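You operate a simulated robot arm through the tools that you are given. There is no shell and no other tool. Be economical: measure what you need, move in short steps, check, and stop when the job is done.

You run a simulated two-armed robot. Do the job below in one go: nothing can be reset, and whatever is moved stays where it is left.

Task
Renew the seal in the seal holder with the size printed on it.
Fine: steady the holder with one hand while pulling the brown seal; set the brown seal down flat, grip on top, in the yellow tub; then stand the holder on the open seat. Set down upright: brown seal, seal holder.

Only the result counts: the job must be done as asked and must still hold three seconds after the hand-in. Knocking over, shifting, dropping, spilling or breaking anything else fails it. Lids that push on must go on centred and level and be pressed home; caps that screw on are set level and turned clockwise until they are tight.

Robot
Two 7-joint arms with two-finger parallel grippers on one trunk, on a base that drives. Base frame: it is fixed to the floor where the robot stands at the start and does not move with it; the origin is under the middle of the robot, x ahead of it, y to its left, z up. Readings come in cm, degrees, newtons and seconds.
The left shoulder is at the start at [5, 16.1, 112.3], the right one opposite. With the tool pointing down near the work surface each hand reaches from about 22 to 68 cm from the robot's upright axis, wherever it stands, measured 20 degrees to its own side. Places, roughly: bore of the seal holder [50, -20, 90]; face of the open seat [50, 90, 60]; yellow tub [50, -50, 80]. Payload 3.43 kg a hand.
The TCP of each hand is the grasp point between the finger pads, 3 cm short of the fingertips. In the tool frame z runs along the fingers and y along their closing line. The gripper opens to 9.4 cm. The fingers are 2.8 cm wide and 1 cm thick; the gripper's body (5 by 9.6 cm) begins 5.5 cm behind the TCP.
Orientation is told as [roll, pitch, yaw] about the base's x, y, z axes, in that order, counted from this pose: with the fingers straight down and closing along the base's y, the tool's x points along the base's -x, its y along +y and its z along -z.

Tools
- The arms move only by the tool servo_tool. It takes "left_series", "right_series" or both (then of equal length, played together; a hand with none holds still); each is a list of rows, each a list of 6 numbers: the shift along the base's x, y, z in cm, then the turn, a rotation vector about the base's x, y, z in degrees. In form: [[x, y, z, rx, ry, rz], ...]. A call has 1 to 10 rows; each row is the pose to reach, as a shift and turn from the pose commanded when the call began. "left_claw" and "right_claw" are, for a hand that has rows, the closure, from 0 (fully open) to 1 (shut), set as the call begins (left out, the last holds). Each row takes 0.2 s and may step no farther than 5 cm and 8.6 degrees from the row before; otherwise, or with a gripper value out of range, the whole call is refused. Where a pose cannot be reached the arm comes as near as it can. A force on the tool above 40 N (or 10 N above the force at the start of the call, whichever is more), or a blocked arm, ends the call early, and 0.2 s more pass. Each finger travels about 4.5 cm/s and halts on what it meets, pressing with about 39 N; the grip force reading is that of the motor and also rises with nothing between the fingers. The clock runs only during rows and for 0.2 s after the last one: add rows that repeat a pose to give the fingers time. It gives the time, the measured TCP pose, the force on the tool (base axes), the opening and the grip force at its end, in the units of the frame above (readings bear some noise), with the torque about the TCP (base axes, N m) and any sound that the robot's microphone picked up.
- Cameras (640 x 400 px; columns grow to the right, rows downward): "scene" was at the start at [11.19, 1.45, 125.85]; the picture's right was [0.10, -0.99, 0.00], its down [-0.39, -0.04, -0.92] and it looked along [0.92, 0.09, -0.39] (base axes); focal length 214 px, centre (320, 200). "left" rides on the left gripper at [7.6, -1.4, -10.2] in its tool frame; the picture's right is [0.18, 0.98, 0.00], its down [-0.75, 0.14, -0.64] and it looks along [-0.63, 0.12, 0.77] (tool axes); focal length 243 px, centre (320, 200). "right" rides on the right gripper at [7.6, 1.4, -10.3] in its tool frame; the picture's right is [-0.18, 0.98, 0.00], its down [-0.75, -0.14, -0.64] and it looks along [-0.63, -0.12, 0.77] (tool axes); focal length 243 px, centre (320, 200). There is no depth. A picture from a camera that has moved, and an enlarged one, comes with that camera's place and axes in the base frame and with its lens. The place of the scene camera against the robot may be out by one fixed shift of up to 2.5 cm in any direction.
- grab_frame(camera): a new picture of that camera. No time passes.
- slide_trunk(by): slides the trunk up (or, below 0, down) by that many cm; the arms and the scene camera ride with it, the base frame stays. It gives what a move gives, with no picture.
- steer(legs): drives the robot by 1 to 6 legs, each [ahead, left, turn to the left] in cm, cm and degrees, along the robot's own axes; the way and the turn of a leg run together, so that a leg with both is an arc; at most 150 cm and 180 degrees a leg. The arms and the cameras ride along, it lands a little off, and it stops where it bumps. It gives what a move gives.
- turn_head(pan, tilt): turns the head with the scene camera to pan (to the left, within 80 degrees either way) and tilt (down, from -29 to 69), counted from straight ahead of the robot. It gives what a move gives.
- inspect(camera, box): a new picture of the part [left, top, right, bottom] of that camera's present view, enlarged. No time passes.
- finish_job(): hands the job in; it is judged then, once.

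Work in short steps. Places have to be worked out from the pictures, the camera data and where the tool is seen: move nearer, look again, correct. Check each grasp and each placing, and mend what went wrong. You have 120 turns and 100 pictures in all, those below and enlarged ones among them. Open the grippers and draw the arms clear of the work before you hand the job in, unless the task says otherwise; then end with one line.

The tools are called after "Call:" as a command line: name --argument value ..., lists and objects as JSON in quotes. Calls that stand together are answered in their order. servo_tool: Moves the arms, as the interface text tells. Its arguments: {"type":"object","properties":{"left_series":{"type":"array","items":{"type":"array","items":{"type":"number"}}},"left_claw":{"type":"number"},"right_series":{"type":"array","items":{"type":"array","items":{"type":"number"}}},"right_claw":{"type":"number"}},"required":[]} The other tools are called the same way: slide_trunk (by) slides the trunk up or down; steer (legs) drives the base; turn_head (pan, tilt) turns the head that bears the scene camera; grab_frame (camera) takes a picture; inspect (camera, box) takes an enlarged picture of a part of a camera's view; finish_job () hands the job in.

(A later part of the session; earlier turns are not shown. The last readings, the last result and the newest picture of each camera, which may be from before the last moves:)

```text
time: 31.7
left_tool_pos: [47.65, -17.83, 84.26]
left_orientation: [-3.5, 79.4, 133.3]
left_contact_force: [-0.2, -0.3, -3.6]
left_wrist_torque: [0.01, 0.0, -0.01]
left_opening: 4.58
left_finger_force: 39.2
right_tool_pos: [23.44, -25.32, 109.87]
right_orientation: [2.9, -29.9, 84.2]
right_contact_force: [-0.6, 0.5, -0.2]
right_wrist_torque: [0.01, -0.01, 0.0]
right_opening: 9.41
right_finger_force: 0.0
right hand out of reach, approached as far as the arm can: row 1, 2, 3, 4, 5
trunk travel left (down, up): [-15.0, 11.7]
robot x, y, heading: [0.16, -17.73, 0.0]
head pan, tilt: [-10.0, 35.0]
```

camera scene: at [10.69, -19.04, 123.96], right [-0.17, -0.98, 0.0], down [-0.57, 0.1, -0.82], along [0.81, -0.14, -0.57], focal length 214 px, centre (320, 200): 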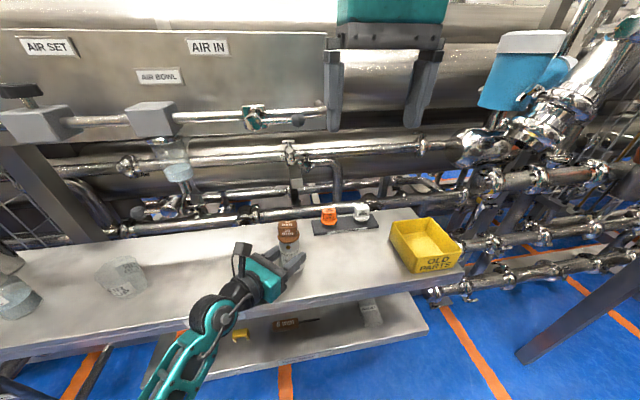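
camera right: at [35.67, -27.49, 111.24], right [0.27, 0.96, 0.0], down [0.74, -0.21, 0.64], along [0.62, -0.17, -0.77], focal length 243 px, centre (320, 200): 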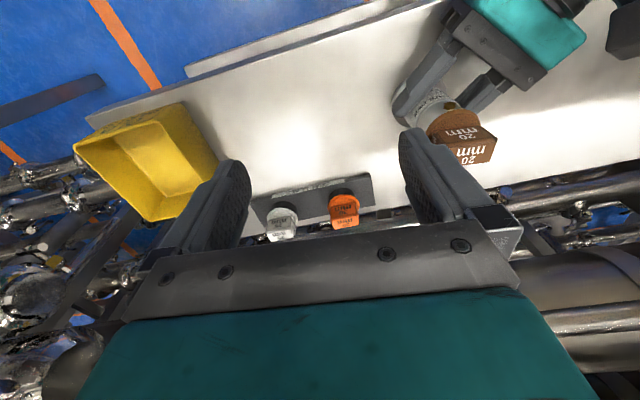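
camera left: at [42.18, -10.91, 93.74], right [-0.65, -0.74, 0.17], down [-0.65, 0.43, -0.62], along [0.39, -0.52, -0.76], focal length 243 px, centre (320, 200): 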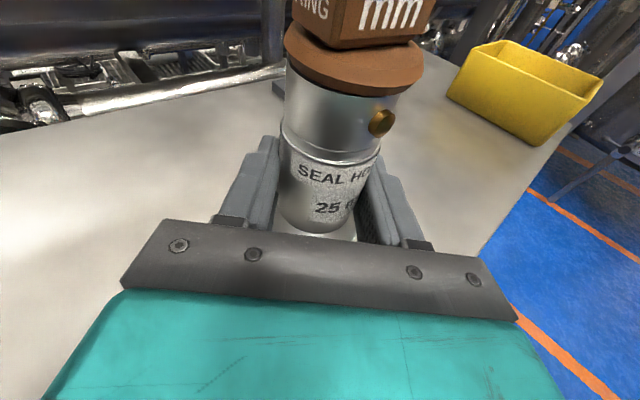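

Yaw +90 drives the right wrist to its limits. The mirror of what worked on the left is yaw -90, so I untilt and turn back the other way.

Call:
servo_tool --right_series '[[1, -1, 0, -7.5, 0, 0], [2, -2, 0, -15, 0, 0], [3, -3, 0, -22.5, 0, 0], [4, -4, 0, -30, 0, 0], [4, -4, 0, -30, 0, 0]]'

Call:
servo_tool --right_series '[[1, -1, 0, 0, 0, -8.5], [2, -2, 0, 0, 0, -17], [3, -3, 0, 0, 0, -25.5], [4, -4, 0, 0, 0, -34], [5, -5, 0, 0, 0, -42.5], [6, -6, 0, 0, 0, -51], [7, -7, 0, 0, 0, -59.5], [8, -8, 0, 0, 0, -68], [9, -9, 0, 0, 0, -76.5], [10, -10, 0, 0, 0, -84]]'

Call:
servo_tool --right_series '[[0, 0, 0, 0, 0, -8.5], [0, 0, 0, 0, 0, -17], [0, 0, 0, 0, 0, -25.5], [0, 0, 0, 0, 0, -34], [0, 0, 0, 0, 0, -42.5], [0, 0, 0, 0, 0, -51], [0, 0, 0, 0, 0, -59.5], [0, 0, 0, 0, 0, -68], [0, 0, 0, 0, 0, -76.5], [0, 0, 0, 0, 0, -85]]'

```text
time: 32.9
left_tool_pos: [47.7, -17.86, 84.14]
left_orientation: [-3.4, 79.5, 133.4]
left_contact_force: [0.7, -0.1, -3.7]
left_wrist_torque: [0.0, 0.05, 0.0]
left_opening: 4.57
left_finger_force: 39.4
right_tool_pos: [27.59, -29.36, 109.87]
right_orientation: [0.2, 0.1, 85.0]
right_contact_force: [0.4, 1.1, 0.3]
right_wrist_torque: [0.01, -0.01, 0.01]
right_opening: 9.38
right_finger_force: 0.1
trunk travel left (down, up): [-15.0, 11.7]
robot x, y, heading: [-0.19, -17.58, 0.0]
head pan, tilt: [-10.0, 35.0]
```

```text
time: 35.1
left_tool_pos: [47.8, -17.89, 84.27]
left_orientation: [-3.4, 79.4, 133.3]
left_contact_force: [0.0, 0.8, -2.7]
left_wrist_torque: [0.01, 0.03, 0.03]
left_opening: 4.59
left_finger_force: 38.7
right_tool_pos: [37.77, -39.36, 109.97]
right_orientation: [0.1, 0.0, 0.9]
right_contact_force: [-0.8, 0.1, -0.8]
right_wrist_torque: [-0.03, 0.0, 0.03]
right_opening: 9.37
right_finger_force: 0.0
trunk travel left (down, up): [-15.0, 11.7]
robot x, y, heading: [-0.04, -17.85, -0.2]
head pan, tilt: [-10.0, 35.0]
```

```text
time: 37.3
left_tool_pos: [47.67, -17.95, 84.33]
left_orientation: [-3.4, 79.4, 133.2]
left_contact_force: [0.3, -0.4, -2.9]
left_wrist_torque: [0.05, 0.0, 0.0]
left_opening: 4.59
left_finger_force: 39.0
right_tool_pos: [37.73, -39.39, 110.08]
right_orientation: [0.0, 0.0, -84.1]
right_contact_force: [-0.4, 0.4, 0.2]
right_wrist_torque: [0.01, 0.0, -0.01]
right_opening: 9.37
right_finger_force: 0.1
trunk travel left (down, up): [-15.0, 11.7]
robot x, y, heading: [0.4, -18.09, -0.4]
head pan, tilt: [-10.0, 35.0]
```

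Yaw -84 is reached cleanly. Now I add 10° more yaw, lower, and move inward untilted to see how far it reaches.

Call:
servo_tool --right_series '[[1, 0, -4, 0, 0, -5], [2, 1, -8, 0, 0, -10], [4, 4, -8.5, 0, 0, -10], [6, 8, -8.5, 0, 0, -10], [8, 12, -8.5, 0, 0, -10], [9.4, 16, -8.5, 0, 0, -10], [10.3, 20.5, -8.5, 0, 0, -10], [10.3, 20.5, -8.5, 0, 0, -10]]'

Call:
grab_frame --camera "right"

Call:
grab_frame --camera "scene"

```text
time: 39.1
left_tool_pos: [47.64, -17.8, 84.21]
left_orientation: [-3.4, 79.4, 133.3]
left_contact_force: [-0.1, 0.2, -3.7]
left_wrist_torque: [0.04, 0.03, 0.01]
left_opening: 4.59
left_finger_force: 39.3
right_tool_pos: [43.09, -29.57, 102.1]
right_orientation: [0.0, 0.2, -94.0]
right_contact_force: [0.5, -1.2, 0.2]
right_wrist_torque: [-0.03, -0.03, 0.03]
right_opening: 9.38
right_finger_force: 0.1
right hand out of reach, approached as far as the arm can: row 5, 6, 7, 8
trunk travel left (down, up): [-15.0, 11.7]
robot x, y, heading: [-0.06, -18.15, 0.2]
head pan, tilt: [-10.0, 35.0]
```

```text
63 pictures are left
camera right: at [45.01, -21.95, 112.41], right [0.97, -0.25, 0.0], down [-0.19, -0.74, 0.64], along [-0.16, -0.62, -0.77], focal length 243 px, centre (320, 200)
```

right: 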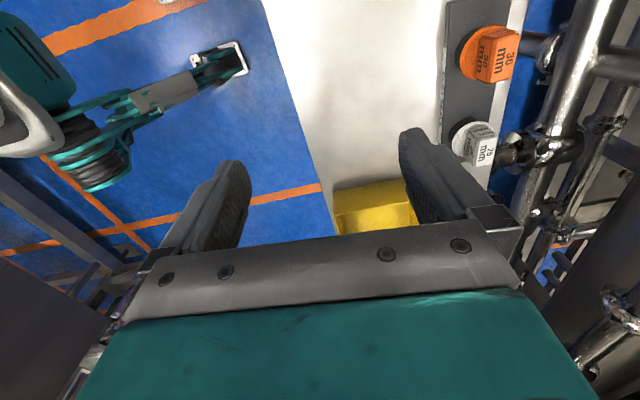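

```text
62 pictures are left
camera scene: at [10.69, -19.04, 123.96], right [-0.17, -0.98, 0.0], down [-0.57, 0.1, -0.82], along [0.81, -0.14, -0.57], focal length 214 px, centre (320, 200)
```

scene: 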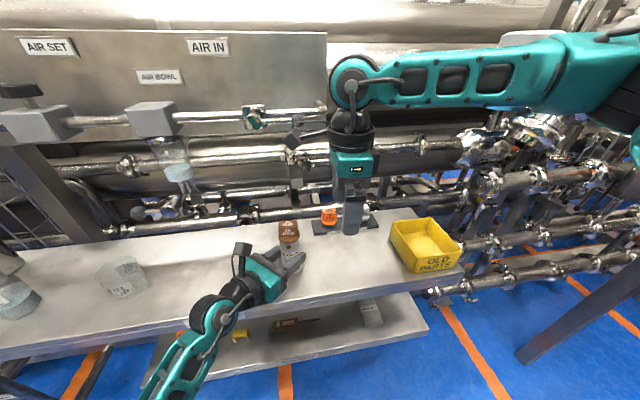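

The limit is on the wrist's position, so tilting should help. I tilt the hand 40° (tip toward +y, wrist to the right) while moving toward the holder.

Call:
servo_tool --right_series '[[0, 0, 0.5, 8, 0, 0], [0, 0, 1, 16, 0, 0], [1, 1, 1, 24, 0, 0], [2, 2, 1, 32, 0, 0], [3.5, 3.5, 0.5, 40, 0, 0], [5, 5.6, 0, 40, 0, 0], [5, 5.6, 0, 40, 0, 0]]'

Call:
grab_frame --camera "right"

Call:
grab_frame --camera "scene"

```text
time: 40.7
left_tool_pos: [47.67, -17.87, 84.3]
left_orientation: [-3.3, 79.4, 133.3]
left_contact_force: [0.0, 0.4, -3.8]
left_wrist_torque: [-0.01, 0.02, -0.01]
left_opening: 4.57
left_finger_force: 38.9
right_tool_pos: [47.96, -23.48, 101.82]
right_orientation: [-3.4, 39.9, -95.1]
right_contact_force: [-0.7, -0.8, -0.1]
right_wrist_torque: [-0.01, 0.0, 0.01]
right_opening: 9.38
right_finger_force: 0.0
trunk travel left (down, up): [-15.0, 11.7]
robot x, y, heading: [-0.3, -18.14, 0.2]
head pan, tilt: [-10.0, 35.0]
```

```text
61 pictures are left
camera right: at [49.99, -24.29, 114.5], right [0.97, -0.19, -0.16], down [-0.19, -0.98, 0.01], along [-0.16, 0.02, -0.99], focal length 243 px, centre (320, 200)
```

right: 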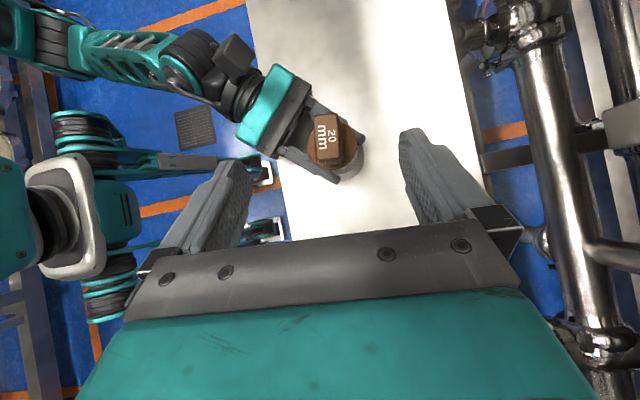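

```text
60 pictures are left
camera scene: at [10.68, -19.04, 123.96], right [-0.17, -0.98, 0.0], down [-0.57, 0.1, -0.82], along [0.81, -0.14, -0.57], focal length 214 px, centre (320, 200)
```

scene: 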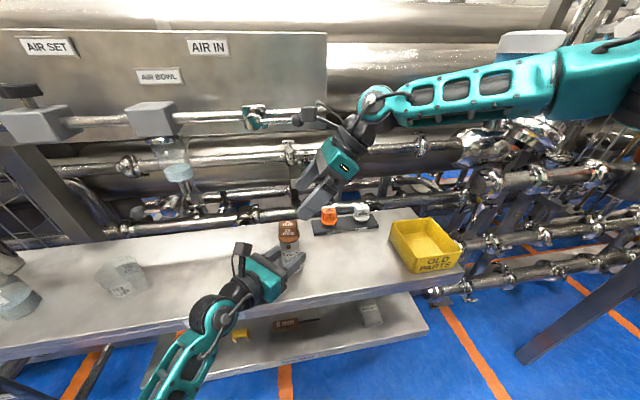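

The pose is reached with the fingers closing level along x. I zoom to check the block's centre and yaw.

Call:
inspect --camera "right" --box '[270, 90, 390, 190]'

```text
4.00 times, centred on (330, 140) of right
camera zoom: at [49.99, -24.29, 114.5], right [0.97, -0.19, -0.16], down [-0.19, -0.98, 0.01], along [-0.16, 0.02, -0.99], focal length 970 px, centre (280, 440)
```

zoom: 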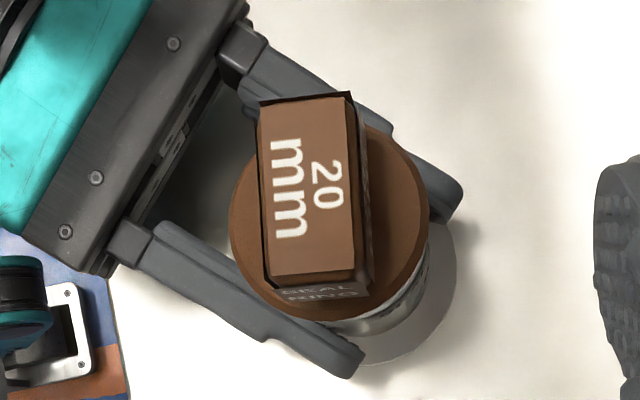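

The block is 2.0×3.9 cm at (48.2,-18.6), yaw about -9°. I yaw -6° and go down to the grip with the fingertips just above the disc.

Call:
servo_tool --right_series '[[0, 0.5, -1, 0, 0, -3], [0.05, 1, -2.5, 0, 0, -6], [0.05, 2, -4.5, 0, 0, -6], [0.1, 3.2, -6.4, 0, 0, -6], [0.1, 3.2, -6.4, 0, 0, -6]]'

Call:
grab_frame --camera "right"

Call:
inspect --camera "scene" --box '[230, 160, 390, 260]'

Call:
grab_frame --camera "left"

```text
time: 41.9
left_tool_pos: [47.63, -17.9, 84.33]
left_orientation: [-3.5, 79.4, 133.3]
left_contact_force: [0.7, -0.7, -3.2]
left_wrist_torque: [0.03, 0.01, 0.01]
left_opening: 4.57
left_finger_force: 39.4
right_tool_pos: [47.12, -21.63, 96.1]
right_orientation: [-3.3, 39.9, -101.2]
right_contact_force: [0.4, -0.8, 0.3]
right_wrist_torque: [-0.02, -0.02, 0.01]
right_opening: 9.39
right_finger_force: 0.1
right hand out of reach, approached as far as the arm can: row 3, 4, 5
trunk travel left (down, up): [-15.0, 11.7]
robot x, y, heading: [0.1, -17.97, 0.0]
head pan, tilt: [-10.0, 35.0]
```

```text
58 pictures are left
camera right: at [48.85, -22.65, 108.86], right [0.94, -0.29, -0.16], down [-0.3, -0.96, 0.01], along [-0.16, 0.03, -0.99], focal length 243 px, centre (320, 200)
```

right: 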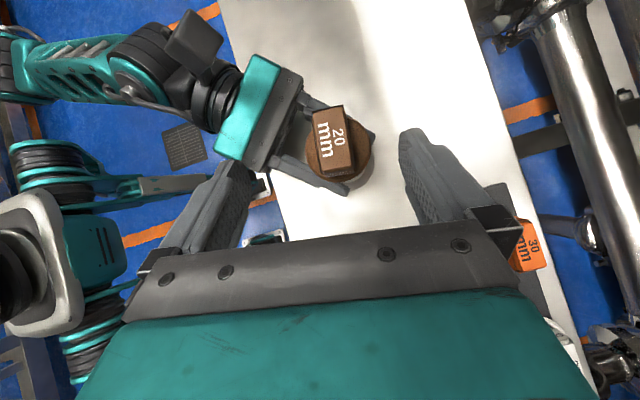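

```text
4.00 times, centred on (310, 210) of scene
camera zoom: at [10.68, -19.04, 123.96], right [-0.17, -0.98, 0.0], down [-0.57, 0.1, -0.82], along [0.81, -0.14, -0.57], focal length 858 px, centre (360, 160)
```

zoom: 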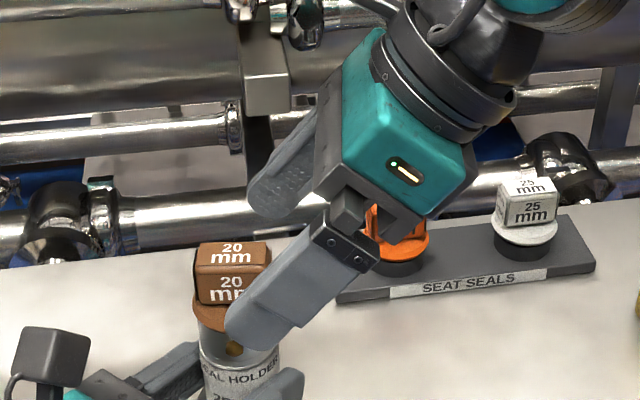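

```text
56 pictures are left
camera left: at [42.18, -10.92, 93.8], right [-0.65, -0.74, 0.17], down [-0.65, 0.43, -0.62], along [0.39, -0.52, -0.76], focal length 243 px, centre (320, 200)
```

left: 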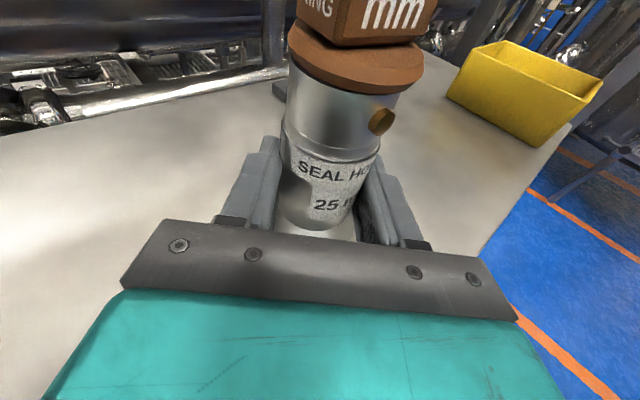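

The right hand falls about 1.5 cm short. Since the left hand already holds the holder, I back the right hand off, then lift the holder slightly and carry it about 6 cm right and 3 cm nearer on the clear shelf.

Call:
servo_tool --right_series '[[0, -2, 3, 0, 0, 0], [0, -5, 6, 0, 0, 0], [0, -9, 8, 0, 0, 0], [0, -12, 8, 0, 0, 0]]'

Call:
servo_tool --left_series '[[0, 0, 0.7, 0, 0, 0], [0, 0, 1.4, 0, 0, 0], [0, 0, 1.4, 0, 0, 0]]'

Call:
servo_tool --left_series '[[-1, -2, 0, 0, 0, 0], [-2, -4, 0, 0, 0, 0], [-3, -6, 0, 0, 0, 0], [-3, -6, 0, 0, 0, 0]]'

Call:
grab_frame --camera "scene"

```text
time: 42.9
left_tool_pos: [47.63, -17.88, 84.3]
left_orientation: [-3.3, 79.3, 133.3]
left_contact_force: [-0.4, -0.7, -2.6]
left_wrist_torque: [0.02, 0.0, -0.02]
left_opening: 4.53
left_finger_force: 38.4
right_tool_pos: [47.2, -33.56, 104.35]
right_orientation: [-3.4, 40.0, -101.3]
right_contact_force: [-0.8, -0.5, 0.9]
right_wrist_torque: [-0.03, -0.01, -0.03]
right_opening: 9.41
right_finger_force: 0.1
trunk travel left (down, up): [-15.0, 11.7]
robot x, y, heading: [-0.03, -18.33, -0.3]
head pan, tilt: [-10.0, 35.0]
```

```text
time: 43.7
left_tool_pos: [47.71, -17.77, 85.93]
left_orientation: [-3.4, 79.6, 133.4]
left_contact_force: [-1.0, -0.3, 3.4]
left_wrist_torque: [-0.21, 0.14, -0.03]
left_opening: 4.45
left_finger_force: 39.4
right_tool_pos: [47.1, -33.58, 104.43]
right_orientation: [-3.3, 39.9, -101.1]
right_contact_force: [-0.2, -0.8, 0.4]
right_wrist_torque: [0.03, 0.02, 0.03]
right_opening: 9.4
right_finger_force: 0.1
trunk travel left (down, up): [-15.0, 11.7]
robot x, y, heading: [0.3, -18.08, 0.1]
head pan, tilt: [-10.0, 35.0]
```

```text
time: 44.7
left_tool_pos: [45.99, -21.71, 85.98]
left_orientation: [-22.9, 78.2, 115.0]
left_contact_force: [-2.2, -5.7, 28.0]
left_wrist_torque: [-1.24, 0.44, -0.01]
left_opening: 4.54
left_finger_force: 39.2
right_tool_pos: [47.05, -33.57, 104.58]
right_orientation: [-3.1, 39.9, -101.1]
right_contact_force: [0.4, -0.2, -0.1]
right_wrist_torque: [-0.01, -0.03, -0.02]
right_opening: 9.39
right_finger_force: 0.0
trunk travel left (down, up): [-15.0, 11.7]
robot x, y, heading: [-0.02, -17.9, 0.3]
head pan, tilt: [-10.0, 35.0]
```

```text
55 pictures are left
camera scene: at [10.45, -19.07, 124.03], right [-0.17, -0.98, 0.0], down [-0.56, 0.1, -0.82], along [0.81, -0.14, -0.57], focal length 214 px, centre (320, 200)
```

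scene: 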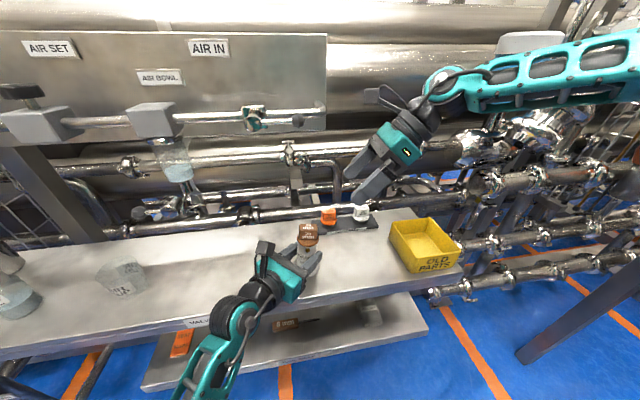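

The left hand feels 28 N upward, so something is touching. I look closely before moving on.

Call:
inspect --camera "scene" --box '[200, 200, 360, 300]'

Call:
grab_frame --camera "left"

Call:
grab_frame --camera "right"

```text
4.00 times, centred on (280, 250) of scene
camera zoom: at [10.45, -19.07, 124.03], right [-0.17, -0.98, 0.0], down [-0.56, 0.1, -0.82], along [0.81, -0.14, -0.57], focal length 858 px, centre (480, 0)
```

zoom: 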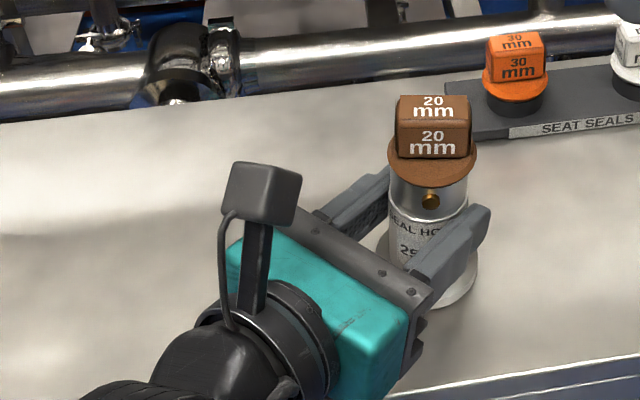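

```text
53 pictures are left
camera left: at [39.9, -15.28, 95.62], right [-0.65, -0.76, 0.1], down [-0.63, 0.46, -0.63], along [0.43, -0.47, -0.77], focal length 243 px, centre (320, 200)
```

left: 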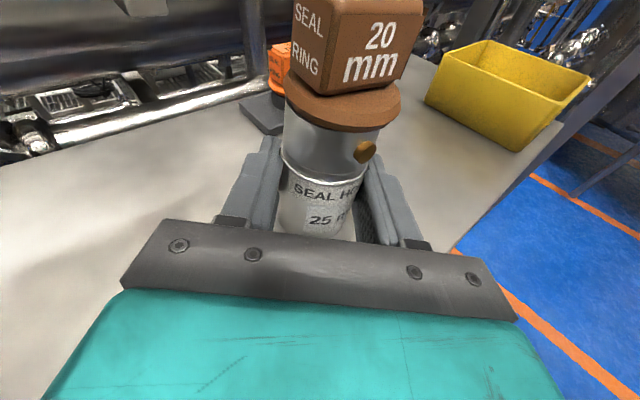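

```text
52 pictures are left
camera right: at [48.82, -34.61, 117.23], right [0.94, -0.29, -0.16], down [-0.3, -0.96, 0.01], along [-0.16, 0.03, -0.99], focal length 243 px, centre (320, 200)
```

right: 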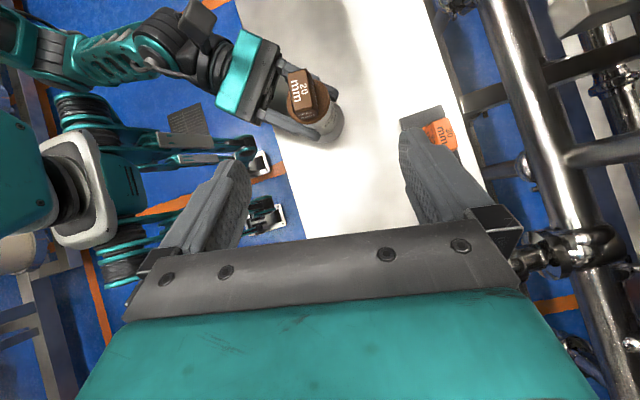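

A wrist link is probably pressing on the shelf edge. I raise the left hand 2.5 cm from the measured pose to relieve it.

Call:
servo_tool --left_series '[[0, 0, 1.5, 0, 0, 0], [1, 2, 3, 0, 0, 0], [1, 2, 3, 0, 0, 0]]'

Call:
grab_frame --camera "scene"

```text
time: 45.5
left_tool_pos: [45.53, -20.49, 87.32]
left_orientation: [-10.5, 76.8, 126.5]
left_contact_force: [0.3, -0.1, -2.9]
left_wrist_torque: [0.03, 0.1, 0.01]
left_opening: 4.5
left_finger_force: 39.3
right_tool_pos: [47.19, -33.44, 104.4]
right_orientation: [-3.3, 39.9, -101.2]
right_contact_force: [0.7, -0.1, -0.3]
right_wrist_torque: [0.03, -0.01, -0.01]
right_opening: 9.39
right_finger_force: 0.1
trunk travel left (down, up): [-15.0, 11.7]
robot x, y, heading: [0.05, -17.68, -0.1]
head pan, tilt: [-10.0, 35.0]
```

```text
51 pictures are left
camera scene: at [10.69, -19.03, 123.95], right [-0.17, -0.98, 0.0], down [-0.57, 0.1, -0.82], along [0.81, -0.14, -0.57], focal length 214 px, centre (320, 200)
```

scene: 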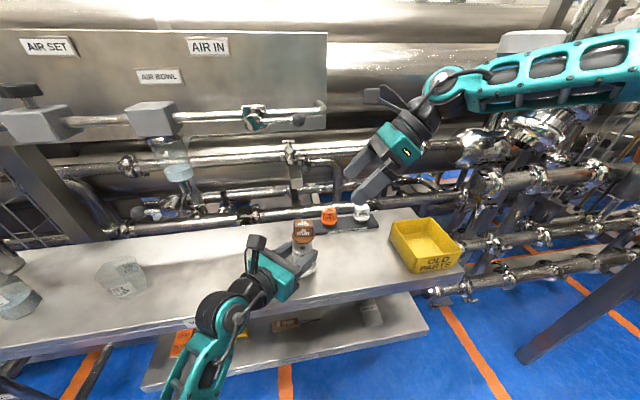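

The low left forearm likely meets the shelf edge. Raising the trunk 10 cm lifts both shoulders and elbows; then I can set the holder down farther right.

Call:
slide_trunk --by 10

Call:
servo_tool --left_series '[[0, 0, -3, 0, 0, 0], [0, 0, -6, 0, 0, 0], [0, 0, -8, 0, 0, 0], [0, 0, -8, 0, 0, 0]]'

Call:
grab_frame --camera "scene"

Call:
grab_frame --camera "left"

```text
time: 46.9
left_tool_pos: [45.62, -20.53, 97.31]
left_orientation: [-11.0, 77.2, 125.9]
left_contact_force: [-0.4, 0.0, -3.2]
left_wrist_torque: [0.03, 0.03, 0.0]
left_opening: 4.49
left_finger_force: 39.9
right_tool_pos: [47.24, -33.7, 114.37]
right_orientation: [-3.2, 39.9, -101.2]
right_contact_force: [0.5, -0.8, -0.2]
right_wrist_torque: [-0.02, 0.02, 0.02]
right_opening: 9.38
right_finger_force: 0.1
trunk travel left (down, up): [-25.0, 1.7]
robot x, y, heading: [-0.08, -17.69, -0.1]
head pan, tilt: [-10.0, 35.0]
```

```text
time: 47.9
left_tool_pos: [45.49, -21.87, 90.71]
left_orientation: [-3.0, 79.3, 133.6]
left_contact_force: [-0.5, -0.8, -2.5]
left_wrist_torque: [0.03, 0.0, 0.01]
left_opening: 4.51
left_finger_force: 39.0
right_tool_pos: [47.23, -33.52, 114.47]
right_orientation: [-3.3, 39.9, -101.2]
right_contact_force: [0.3, -0.6, -1.2]
right_wrist_torque: [0.0, 0.01, 0.0]
right_opening: 9.39
right_finger_force: 0.0
trunk travel left (down, up): [-25.0, 1.7]
robot x, y, heading: [-0.0, -18.28, -0.1]
head pan, tilt: [-10.0, 35.0]
```

```text
50 pictures are left
camera scene: at [10.68, -19.05, 133.97], right [-0.17, -0.98, 0.0], down [-0.56, 0.1, -0.82], along [0.81, -0.14, -0.57], focal length 214 px, centre (320, 200)
```

scene: 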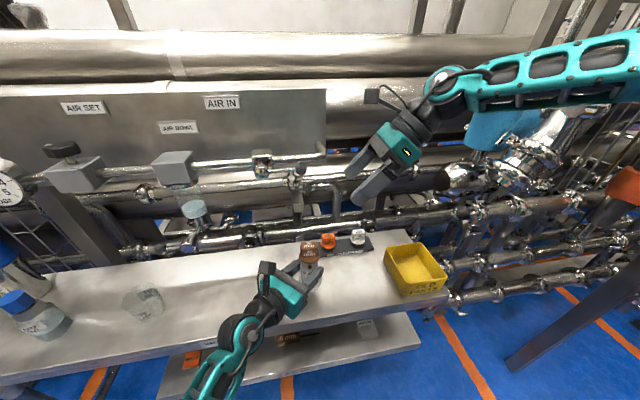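

```text
49 pictures are left
camera left: at [40.04, -14.9, 100.27], right [-0.65, -0.74, 0.17], down [-0.65, 0.43, -0.62], along [0.39, -0.52, -0.76], focal length 243 px, centre (320, 200)
```

left: 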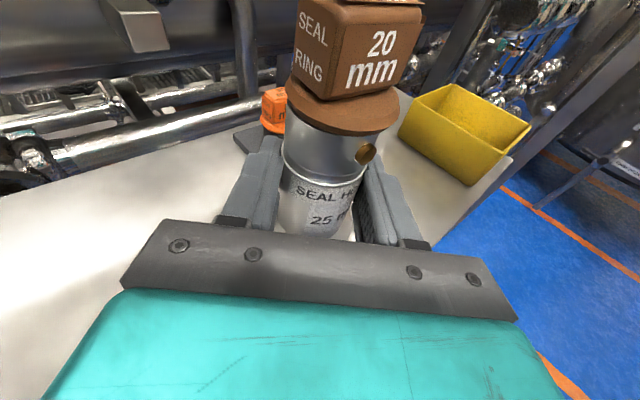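

The orientation is back to nominal, with the holder about 6 cm up. It seems to have pivoted a bit in the grip, so I zoom the scene view to judge its tilt.

Call:
inspect --camera "scene" --box '[250, 220, 370, 320]'

Call:
inspect --camera "right" --box '[220, 20, 420, 170]'

```text
4.00 times, centred on (310, 270) of scene
camera zoom: at [10.68, -19.05, 133.97], right [-0.17, -0.98, 0.0], down [-0.56, 0.1, -0.82], along [0.81, -0.14, -0.57], focal length 858 px, centre (360, -80)
```

zoom: 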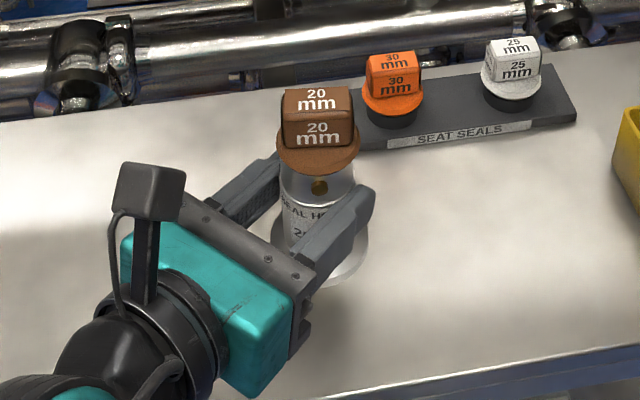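

```text
2.67 times, centred on (320, 95) of right
camera zoom: at [49.03, -34.59, 127.08], right [0.94, -0.29, -0.16], down [-0.3, -0.96, 0.01], along [-0.16, 0.03, -0.99], focal length 647 px, centre (320, 480)
```

zoom: 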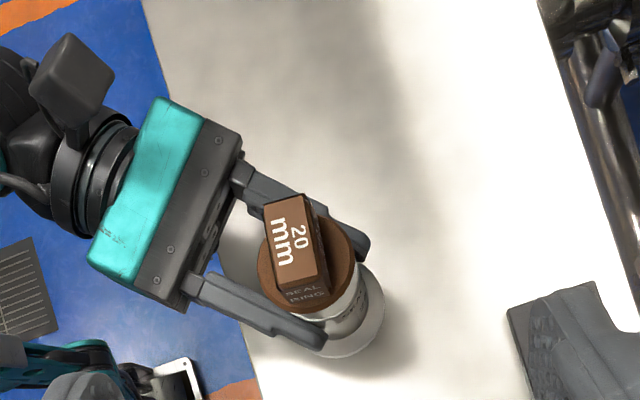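

The lean is only a few degrees and setting it down will flatten it. I shift 2.5 cm right, then lower to the shelf in small steps.

Call:
servo_tool --left_series '[[-0.2, -1.3, -1, 0, 0, 0], [-0.3, -2.5, -2, 0, 0, 0], [-0.3, -2.5, -3, 0, 0, 0], [-0.3, -2.5, -4, 0, 0, 0], [-0.3, -2.5, -5, 0, 0, 0], [-0.3, -2.5, -5, 0, 0, 0]]'

Call:
servo_tool --left_series '[[0, 0, -0.4, 0, 0, 0], [0, 0, -0.8, 0, 0, 0], [0, 0, -1.2, 0, 0, 0], [0, 0, -1.4, 0, 0, 0]]'

Call:
grab_frame --camera "left"

Call:
inspect --camera "scene" --box '[250, 220, 370, 320]'

```text
time: 49.3
left_tool_pos: [45.2, -24.48, 86.07]
left_orientation: [-2.3, 79.7, 134.3]
left_contact_force: [-2.6, -5.1, 12.5]
left_wrist_torque: [-0.32, 0.43, 0.06]
left_opening: 4.48
left_finger_force: 39.3
right_tool_pos: [46.97, -33.57, 114.46]
right_orientation: [-3.2, 40.0, -101.3]
right_contact_force: [-0.9, 0.1, 0.4]
right_wrist_torque: [0.02, 0.0, 0.01]
right_opening: 9.42
right_finger_force: 0.1
trunk travel left (down, up): [-25.0, 1.7]
robot x, y, heading: [0.13, -18.21, 0.1]
head pan, tilt: [-10.0, 35.0]
```

```text
time: 50.3
left_tool_pos: [45.35, -24.36, 85.16]
left_orientation: [-4.1, 80.2, 132.7]
left_contact_force: [-3.4, -4.9, 30.2]
left_wrist_torque: [-1.28, 0.4, -0.16]
left_opening: 4.53
left_finger_force: 39.3
right_tool_pos: [47.0, -33.53, 114.55]
right_orientation: [-3.1, 40.0, -101.0]
right_contact_force: [-0.1, 0.0, 0.6]
right_wrist_torque: [-0.02, 0.0, 0.01]
right_opening: 9.4
right_finger_force: 0.0
trunk travel left (down, up): [-25.0, 1.7]
robot x, y, heading: [-0.22, -18.06, 0.2]
head pan, tilt: [-10.0, 35.0]
```

```text
46 pictures are left
camera left: at [39.72, -17.28, 94.49], right [-0.65, -0.74, 0.17], down [-0.64, 0.42, -0.64], along [0.4, -0.52, -0.75], focal length 243 px, centre (320, 200)
```

left: 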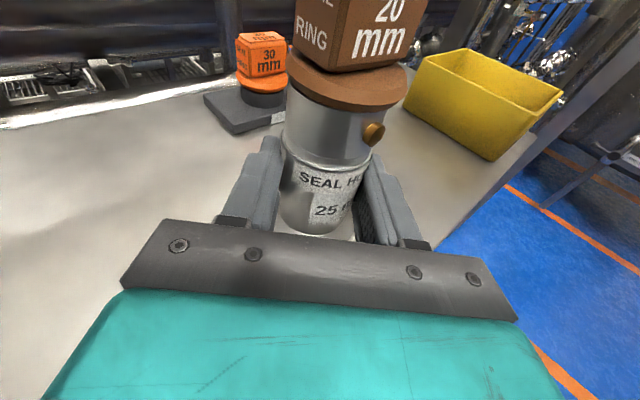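

```text
4.00 times, centred on (310, 270) of scene
camera zoom: at [10.41, -19.04, 134.01], right [-0.17, -0.98, 0.0], down [-0.56, 0.1, -0.82], along [0.81, -0.14, -0.57], focal length 858 px, centre (360, -80)
```

zoom: 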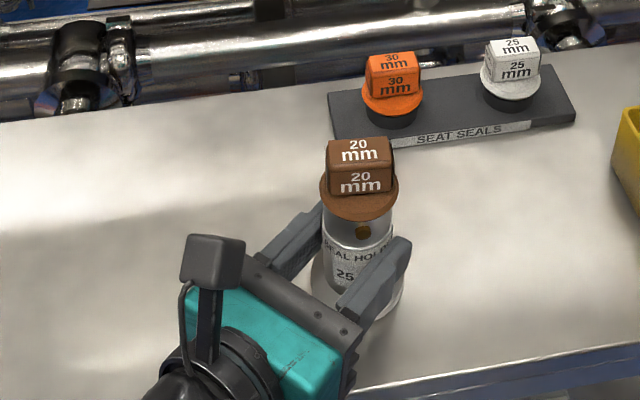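

The holder touches the shelf with a slight lean. I ease the pressure, open a little so it settles flat, then regrip.

Call:
servo_tool --left_series '[[0, 0, 0.5, 0, 0, 0], [0, 0, 0.7, 0, 0, 0], [0, 0, 0.7, 0, 0, 0]]'

Call:
servo_tool --left_series '[[0, 0, 0, 0, 0, 0], [0, 0, 0, 0, 0, 0], [0, 0, 0, 0, 0, 0]]' --left_claw 0.35

Call:
grab_frame --camera "left"

```text
time: 51.1
left_tool_pos: [45.29, -24.18, 85.09]
left_orientation: [-4.1, 79.4, 132.5]
left_contact_force: [-2.6, -2.8, 12.6]
left_wrist_torque: [-0.8, -0.06, -0.16]
left_opening: 4.46
left_finger_force: 39.3
right_tool_pos: [47.09, -33.57, 114.37]
right_orientation: [-3.1, 39.9, -101.0]
right_contact_force: [-0.5, 0.5, 0.0]
right_wrist_torque: [-0.02, -0.02, -0.02]
right_opening: 9.4
right_finger_force: 0.1
trunk travel left (down, up): [-25.0, 1.7]
robot x, y, heading: [0.15, -17.86, -0.1]
head pan, tilt: [-10.0, 35.0]
```

```text
time: 51.9
left_tool_pos: [45.36, -24.23, 85.11]
left_orientation: [-3.4, 79.2, 133.2]
left_contact_force: [0.2, 0.1, 0.1]
left_wrist_torque: [0.03, 0.01, 0.0]
left_opening: 6.11
left_finger_force: 0.1
right_tool_pos: [47.14, -33.55, 114.34]
right_orientation: [-3.3, 39.9, -101.2]
right_contact_force: [0.1, 1.2, 0.0]
right_wrist_torque: [-0.02, 0.02, 0.02]
right_opening: 9.38
right_finger_force: 0.1
trunk travel left (down, up): [-25.0, 1.7]
robot x, y, heading: [0.23, -18.14, -0.1]
head pan, tilt: [-10.0, 35.0]
```

```text
44 pictures are left
camera left: at [39.84, -17.21, 94.59], right [-0.65, -0.74, 0.17], down [-0.65, 0.43, -0.62], along [0.39, -0.52, -0.76], focal length 243 px, centre (320, 200)
```

left: 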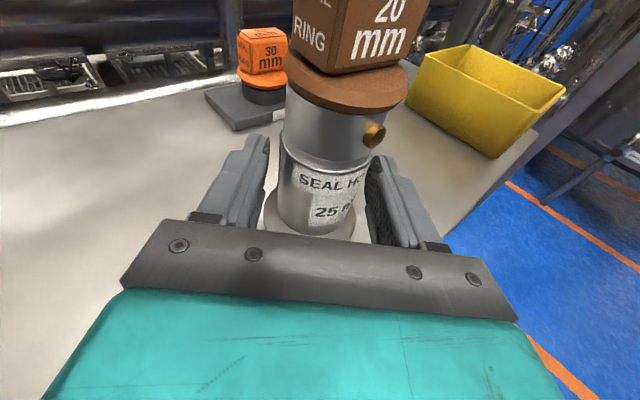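

The holder stands flat. I advance 0.5 cm, lower 0.5 cm, and close again with the closing line level.

Call:
servo_tool --left_series '[[0.3, -0.4, -0.4, 0, 0, 0], [0.3, -0.4, -0.4, 0, 0, 0]]'

Call:
servo_tool --left_series '[[0, 0, 0, 0, 0, 0], [0, 0, 0, 0, 0, 0], [0, 0, 0, 0, 0, 0]]' --left_claw 1

Call:
inspect --camera "scene" --box '[250, 220, 370, 320]'

Call:
inspect --camera "right" --box '[220, 20, 420, 170]'

```text
time: 52.5
left_tool_pos: [45.6, -24.65, 84.64]
left_orientation: [-3.4, 79.4, 133.3]
left_contact_force: [0.4, 0.7, 0.5]
left_wrist_torque: [-0.02, -0.02, -0.01]
left_opening: 6.14
left_finger_force: 0.0
right_tool_pos: [47.02, -33.53, 114.4]
right_orientation: [-3.3, 40.0, -101.2]
right_contact_force: [0.0, -0.7, 0.3]
right_wrist_torque: [0.01, 0.01, -0.01]
right_opening: 9.41
right_finger_force: 0.1
trunk travel left (down, up): [-25.0, 1.7]
robot x, y, heading: [0.32, -18.07, -0.1]
head pan, tilt: [-10.0, 35.0]
```

```text
time: 53.3
left_tool_pos: [45.57, -24.56, 84.71]
left_orientation: [-3.3, 79.4, 133.4]
left_contact_force: [0.7, -0.6, -0.4]
left_wrist_torque: [-0.09, 0.04, 0.03]
left_opening: 4.62
left_finger_force: 39.0
right_tool_pos: [47.3, -33.56, 114.34]
right_orientation: [-3.2, 39.9, -101.2]
right_contact_force: [-0.5, 0.0, 0.1]
right_wrist_torque: [0.03, 0.0, 0.0]
right_opening: 9.39
right_finger_force: 0.1
trunk travel left (down, up): [-25.0, 1.7]
robot x, y, heading: [0.14, -18.15, -0.1]
head pan, tilt: [-10.0, 35.0]
```

```text
4.00 times, centred on (310, 270) of scene
camera zoom: at [10.66, -19.04, 133.97], right [-0.17, -0.98, 0.0], down [-0.56, 0.1, -0.82], along [0.81, -0.14, -0.57], focal length 858 px, centre (360, -80)
```

zoom: 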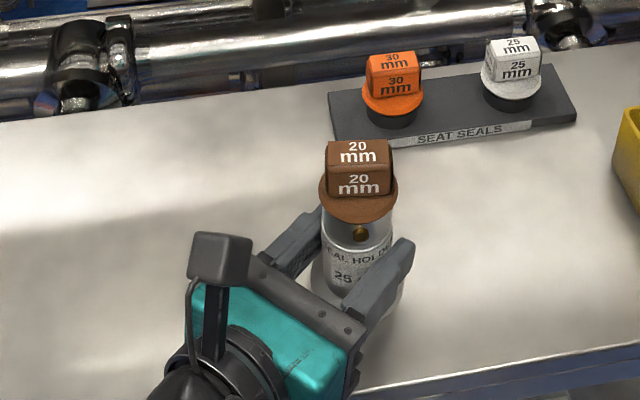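

```text
2.67 times, centred on (320, 95) of right
camera zoom: at [49.02, -34.59, 127.09], right [0.94, -0.29, -0.16], down [-0.3, -0.96, 0.01], along [-0.16, 0.03, -0.99], focal length 647 px, centre (320, 480)
```

zoom: 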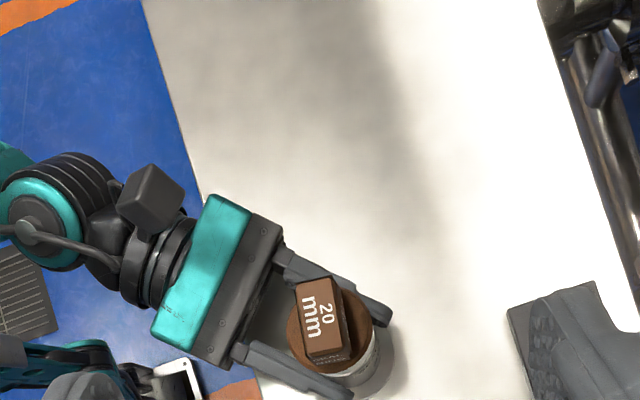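

The brown grip is now at about (46.2,-25.5), yaw -11°, with the holder upright. I reduce the tilt to 28° and move to a pre-grasp point along the finger axis.

Call:
servo_tool --right_series '[[-0.4, 0.7, -3.5, -4, 0.6, -0.5], [-0.8, 1.4, -7, -8, 1.2, -1], [-1.2, 2.2, -10, -11.8, 1.8, -2], [-1.6, 3, -12.5, -11.8, 1.8, -2], [-1.6, 3, -12.5, -11.8, 1.8, -2]]'

Call:
inspect --camera "right" --box '[220, 50, 420, 200]'

```text
time: 54.5
left_tool_pos: [45.58, -24.5, 84.67]
left_orientation: [-3.4, 79.3, 133.4]
left_contact_force: [-0.6, -1.4, 0.7]
left_wrist_torque: [-0.11, 0.07, -0.03]
left_opening: 4.63
left_finger_force: 39.2
right_tool_pos: [45.52, -30.53, 101.83]
right_orientation: [-2.4, 28.0, -102.7]
right_contact_force: [0.3, 0.1, -0.2]
right_wrist_torque: [-0.02, -0.01, -0.05]
right_opening: 9.41
right_finger_force: 0.0
trunk travel left (down, up): [-25.0, 1.7]
robot x, y, heading: [-0.07, -17.96, -0.1]
head pan, tilt: [-10.0, 35.0]
```

```text
2.67 times, centred on (320, 125) of right
camera zoom: at [47.84, -29.0, 114.48], right [0.93, -0.36, -0.12], down [-0.32, -0.92, 0.22], along [-0.19, -0.16, -0.97], focal length 647 px, centre (320, 400)
```

zoom: 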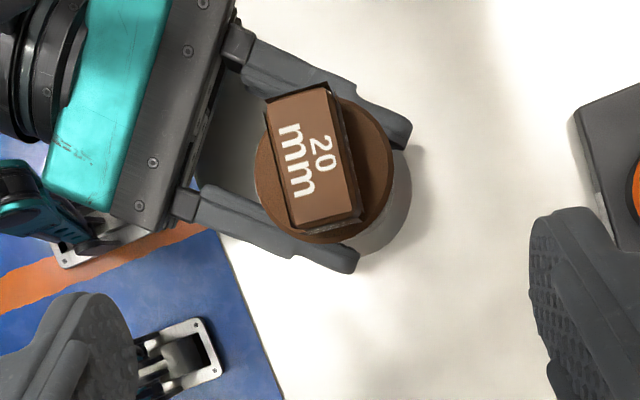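

The block is centred at (46.25,-25.3) and its yaw is about 5° less than my hand's. I correct the yaw and descend along the finger axis.

Call:
servo_tool --right_series '[[0.15, 1, -2, 0, 0, 5], [0.3, 2, -4, 0, 0, 5], [0.45, 3, -5.6, 0, 0, 5], [0.55, 3.9, -7, 0, 0, 5], [0.55, 3.9, -7, 0, 0, 5]]'

Call:
grab_frame --camera "right"

Call:
inspect --camera "scene" --box '[250, 200, 370, 300]'

```text
time: 55.7
left_tool_pos: [45.71, -24.6, 84.69]
left_orientation: [-3.4, 79.5, 133.2]
left_contact_force: [0.2, -0.1, 1.0]
left_wrist_torque: [-0.11, 0.08, 0.0]
left_opening: 4.6
left_finger_force: 39.3
right_tool_pos: [44.79, -28.68, 97.02]
right_orientation: [-2.4, 27.9, -97.8]
right_contact_force: [-0.1, 0.0, 0.3]
right_wrist_torque: [-0.05, -0.02, 0.0]
right_opening: 9.4
right_finger_force: 0.0
right hand out of reach, approached as far as the arm can: row 3, 4, 5
trunk travel left (down, up): [-25.0, 1.7]
robot x, y, heading: [-0.04, -17.73, -0.2]
head pan, tilt: [-10.0, 35.0]
```

```text
40 pictures are left
camera right: at [46.94, -27.02, 109.65], right [0.95, -0.27, -0.12], down [-0.24, -0.95, 0.22], along [-0.18, -0.18, -0.97], focal length 243 px, centre (320, 200)
```

right: 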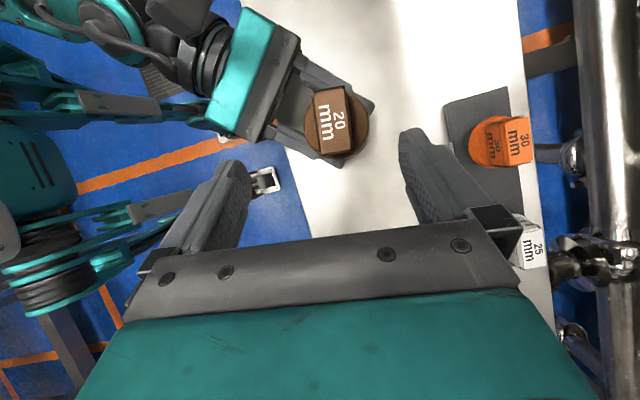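

```text
4.00 times, centred on (310, 250) of scene
camera zoom: at [10.66, -19.04, 133.97], right [-0.17, -0.98, 0.0], down [-0.56, 0.1, -0.82], along [0.81, -0.14, -0.57], focal length 858 px, centre (360, 0)
```

zoom: 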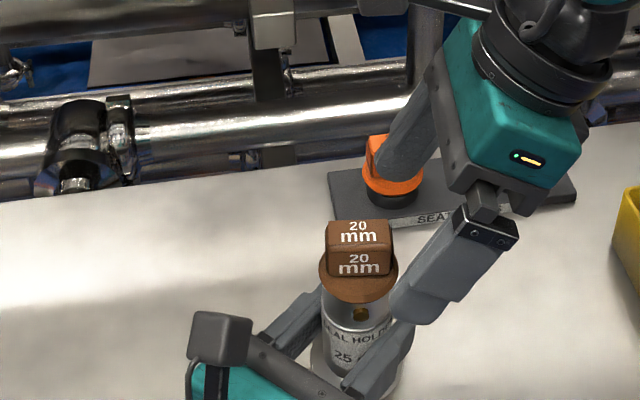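

At 28° tilt it stops about 2 cm short, so I tilt back to 40° and complete the descent.

Call:
servo_tool --right_series '[[0.2, -0.5, 0.5, 6, -0.8, 0], [0.4, -0.5, 0.8, 11.9, -1.5, 0], [0.8, 0.5, -0.5, 11.9, -1.5, 0], [1.2, 1.6, -2.3, 11.9, -1.5, 0], [1.2, 1.6, -2.3, 11.9, -1.5, 0]]'

Call:
grab_frame --camera "right"

Call:
inspect --camera "scene" --box '[250, 200, 370, 300]'

```text
time: 56.9
left_tool_pos: [45.63, -24.62, 84.72]
left_orientation: [-3.4, 79.4, 133.2]
left_contact_force: [0.2, 0.2, 0.9]
left_wrist_torque: [-0.12, 0.1, -0.01]
left_opening: 4.59
left_finger_force: 39.0
right_tool_pos: [44.74, -28.46, 96.26]
right_orientation: [-2.6, 40.0, -97.8]
right_contact_force: [0.4, 0.3, -1.0]
right_wrist_torque: [0.02, -0.01, -0.02]
right_opening: 9.38
right_finger_force: 0.0
right hand out of reach, approached as far as the arm can: row 3, 4, 5
trunk travel left (down, up): [-25.0, 1.7]
robot x, y, heading: [0.16, -18.34, 0.1]
head pan, tilt: [-10.0, 35.0]
```

```text
38 pictures are left
camera right: at [46.58, -29.32, 109.0], right [0.96, -0.25, -0.15], down [-0.25, -0.97, 0.01], along [-0.15, 0.03, -0.99], focal length 243 px, centre (320, 200)
```

right: 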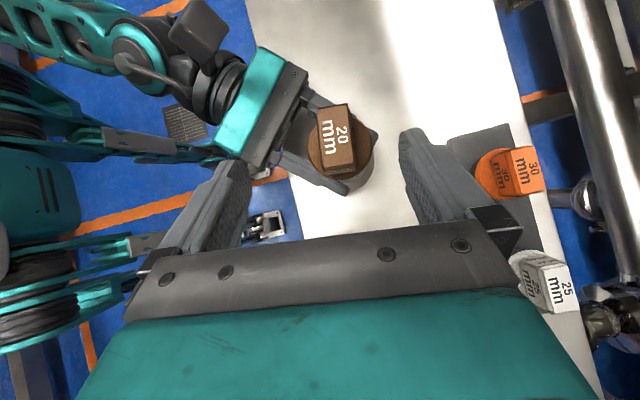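

```text
4.00 times, centred on (310, 250) of scene
camera zoom: at [10.65, -19.04, 133.97], right [-0.17, -0.98, 0.0], down [-0.56, 0.1, -0.82], along [0.81, -0.14, -0.57], focal length 858 px, centre (360, 0)
```

zoom: 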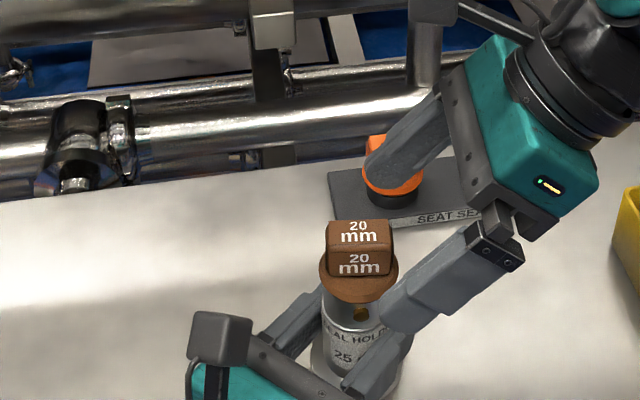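

The right arm's comfortable zone is about 20° to its own side, near y≈-34 at this x. I withdraw it and use the left hand, lifting well clear this time, to carry the holder farther right.

Call:
servo_tool --right_series '[[0, -2, 3, 0, 0, 0], [-1, -6, 6, -5, 0, 0], [-2, -10, 9, -12, 0, 0], [-3, -14, 11, -20, 1, 0], [-3, -18, 11, -28, 2, 0], [-3, -21, 11, -36, 4, 0], [-3, -21, 11, -39.5, 5, 0]]'

Call:
servo_tool --left_series '[[0, 0, 1, 0, 0, 0], [0, 0, 2, 0, 0, 0], [0, 0, 3.5, 0, 0, 0], [0, 0, 3.5, 0, 0, 0]]'

Call:
servo_tool --left_series '[[0, -1.5, 0, 0, 0, 0], [0, -3, 0, 0, 0, 0], [0, -4.5, 0, 0, 0, 0], [0, -6, 0, 0, 0, 0], [0, -7.5, 0, 0, 0, 0], [0, -7.5, 0, 0, 0, 0]]'

Call:
grab_frame --camera "scene"

```text
refused: row 2 steps farther than a row can; nothing moved
```

```text
time: 58.1
left_tool_pos: [46.73, -21.5, 87.15]
left_orientation: [-20.4, 76.4, 117.2]
left_contact_force: [-0.6, 0.5, -3.7]
left_wrist_torque: [0.03, 0.07, 0.0]
left_opening: 4.6
left_finger_force: 38.8
right_tool_pos: [44.79, -28.34, 96.24]
right_orientation: [-2.7, 40.0, -97.8]
right_contact_force: [-0.2, 0.3, 0.6]
right_wrist_torque: [0.0, -0.01, 0.02]
right_opening: 9.41
right_finger_force: 0.1
trunk travel left (down, up): [-25.0, 1.7]
robot x, y, heading: [-0.16, -18.33, 0.1]
head pan, tilt: [-10.0, 35.0]
stopped in row 4 (left hand): the arm was blocked; the commanded pose is now the measured one
```

```text
time: 59.0
left_tool_pos: [47.25, -20.88, 84.04]
left_orientation: [-34.7, 69.7, 104.1]
left_contact_force: [0.5, -2.1, 8.9]
left_wrist_torque: [-0.35, 0.11, 0.01]
left_opening: 4.5
left_finger_force: 39.0
right_tool_pos: [44.78, -28.42, 96.31]
right_orientation: [-2.5, 40.1, -97.9]
right_contact_force: [0.3, -1.0, 0.4]
right_wrist_torque: [0.01, -0.02, 0.05]
right_opening: 9.38
right_finger_force: 0.0
trunk travel left (down, up): [-25.0, 1.7]
robot x, y, heading: [0.09, -17.92, -0.1]
head pan, tilt: [-10.0, 35.0]
stopped in row 4 (left hand): the arm was blocked; the commanded pose is now the measured one
```

```text
36 pictures are left
camera scene: at [10.62, -19.04, 133.94], right [-0.17, -0.98, 0.0], down [-0.56, 0.1, -0.82], along [0.81, -0.14, -0.57], focal length 214 px, centre (320, 200)
```

scene: 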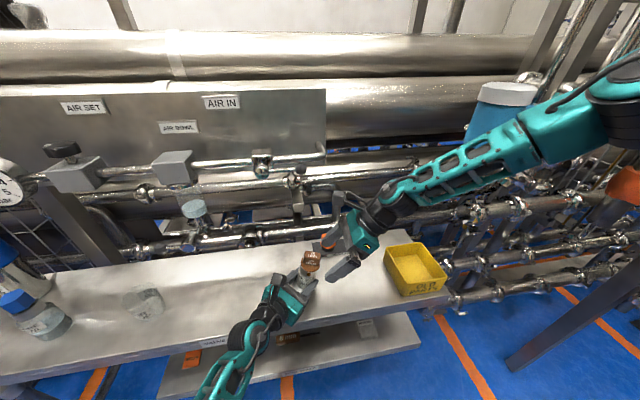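

The right-hand call was refused, so it stayed put, and the left arm was blocked. I pull the right hand out first and look down at the left elbow.

Call:
servo_tool --right_series '[[0, -2, 3, 0, 0, 0], [-1, -4, 6, -6, 0, 0], [-2, -7, 9, -12, 0, 0], [-3, -10, 11, -20, 1, 0], [-3, -14, 11, -28, 2, 0], [-3, -18, 11, -35, 4, 0], [-3, -20, 11, -39.5, 5, 0]]'

Call:
turn_head --pan 10 --tilt 60

Call:
grab_frame --camera "scene"

Call:
grab_frame --camera "left"

```text
time: 60.6
left_tool_pos: [47.14, -21.02, 84.1]
left_orientation: [-35.0, 69.5, 103.9]
left_contact_force: [1.2, -0.2, 15.9]
left_wrist_torque: [-0.5, 0.14, -0.01]
left_opening: 4.52
left_finger_force: 39.0
right_tool_pos: [41.8, -48.41, 107.52]
right_orientation: [-2.1, 0.1, -97.6]
right_contact_force: [-0.1, -0.5, 0.4]
right_wrist_torque: [0.02, 0.02, 0.01]
right_opening: 9.4
right_finger_force: 0.0
trunk travel left (down, up): [-25.0, 1.7]
robot x, y, heading: [-0.05, -18.2, 0.4]
head pan, tilt: [-10.0, 35.0]
```

```text
time: 61.5
left_tool_pos: [47.21, -20.85, 84.08]
left_orientation: [-35.1, 69.5, 103.8]
left_contact_force: [-0.3, 1.1, 17.0]
left_wrist_torque: [-0.43, 0.13, 0.04]
left_opening: 4.51
left_finger_force: 38.8
right_tool_pos: [41.76, -48.35, 107.48]
right_orientation: [-2.1, 0.3, -97.7]
right_contact_force: [-0.1, 0.4, -0.3]
right_wrist_torque: [0.01, -0.02, -0.03]
right_opening: 9.39
right_finger_force: 0.1
trunk travel left (down, up): [-25.0, 1.7]
robot x, y, heading: [0.22, -18.02, -0.1]
head pan, tilt: [10.0, 60.0]
```

```text
35 pictures are left
camera scene: at [8.42, -16.34, 130.56], right [0.17, -0.98, 0.0], down [-0.85, -0.15, -0.5], along [0.49, 0.09, -0.87], focal length 214 px, centre (320, 200)
```

scene: 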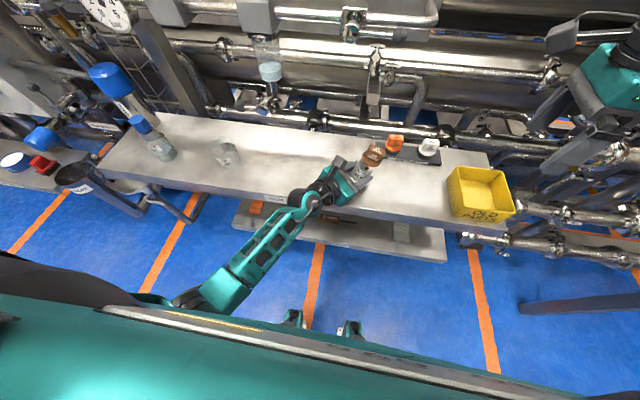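

```text
34 pictures are left
camera left: at [41.08, -16.19, 94.56], right [-0.64, -0.77, -0.03], down [-0.63, 0.54, -0.55], along [0.44, -0.34, -0.83], focal length 243 px, centre (320, 200)
```

left: 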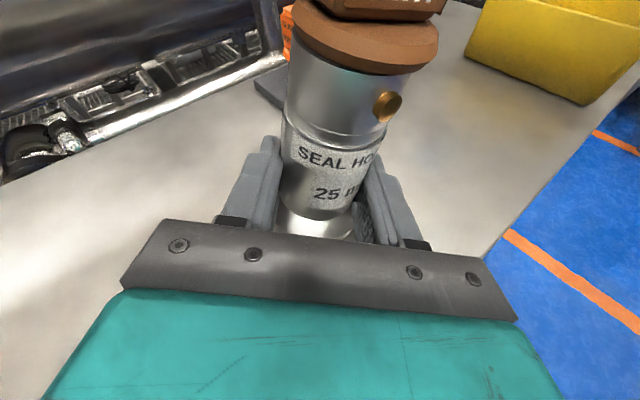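

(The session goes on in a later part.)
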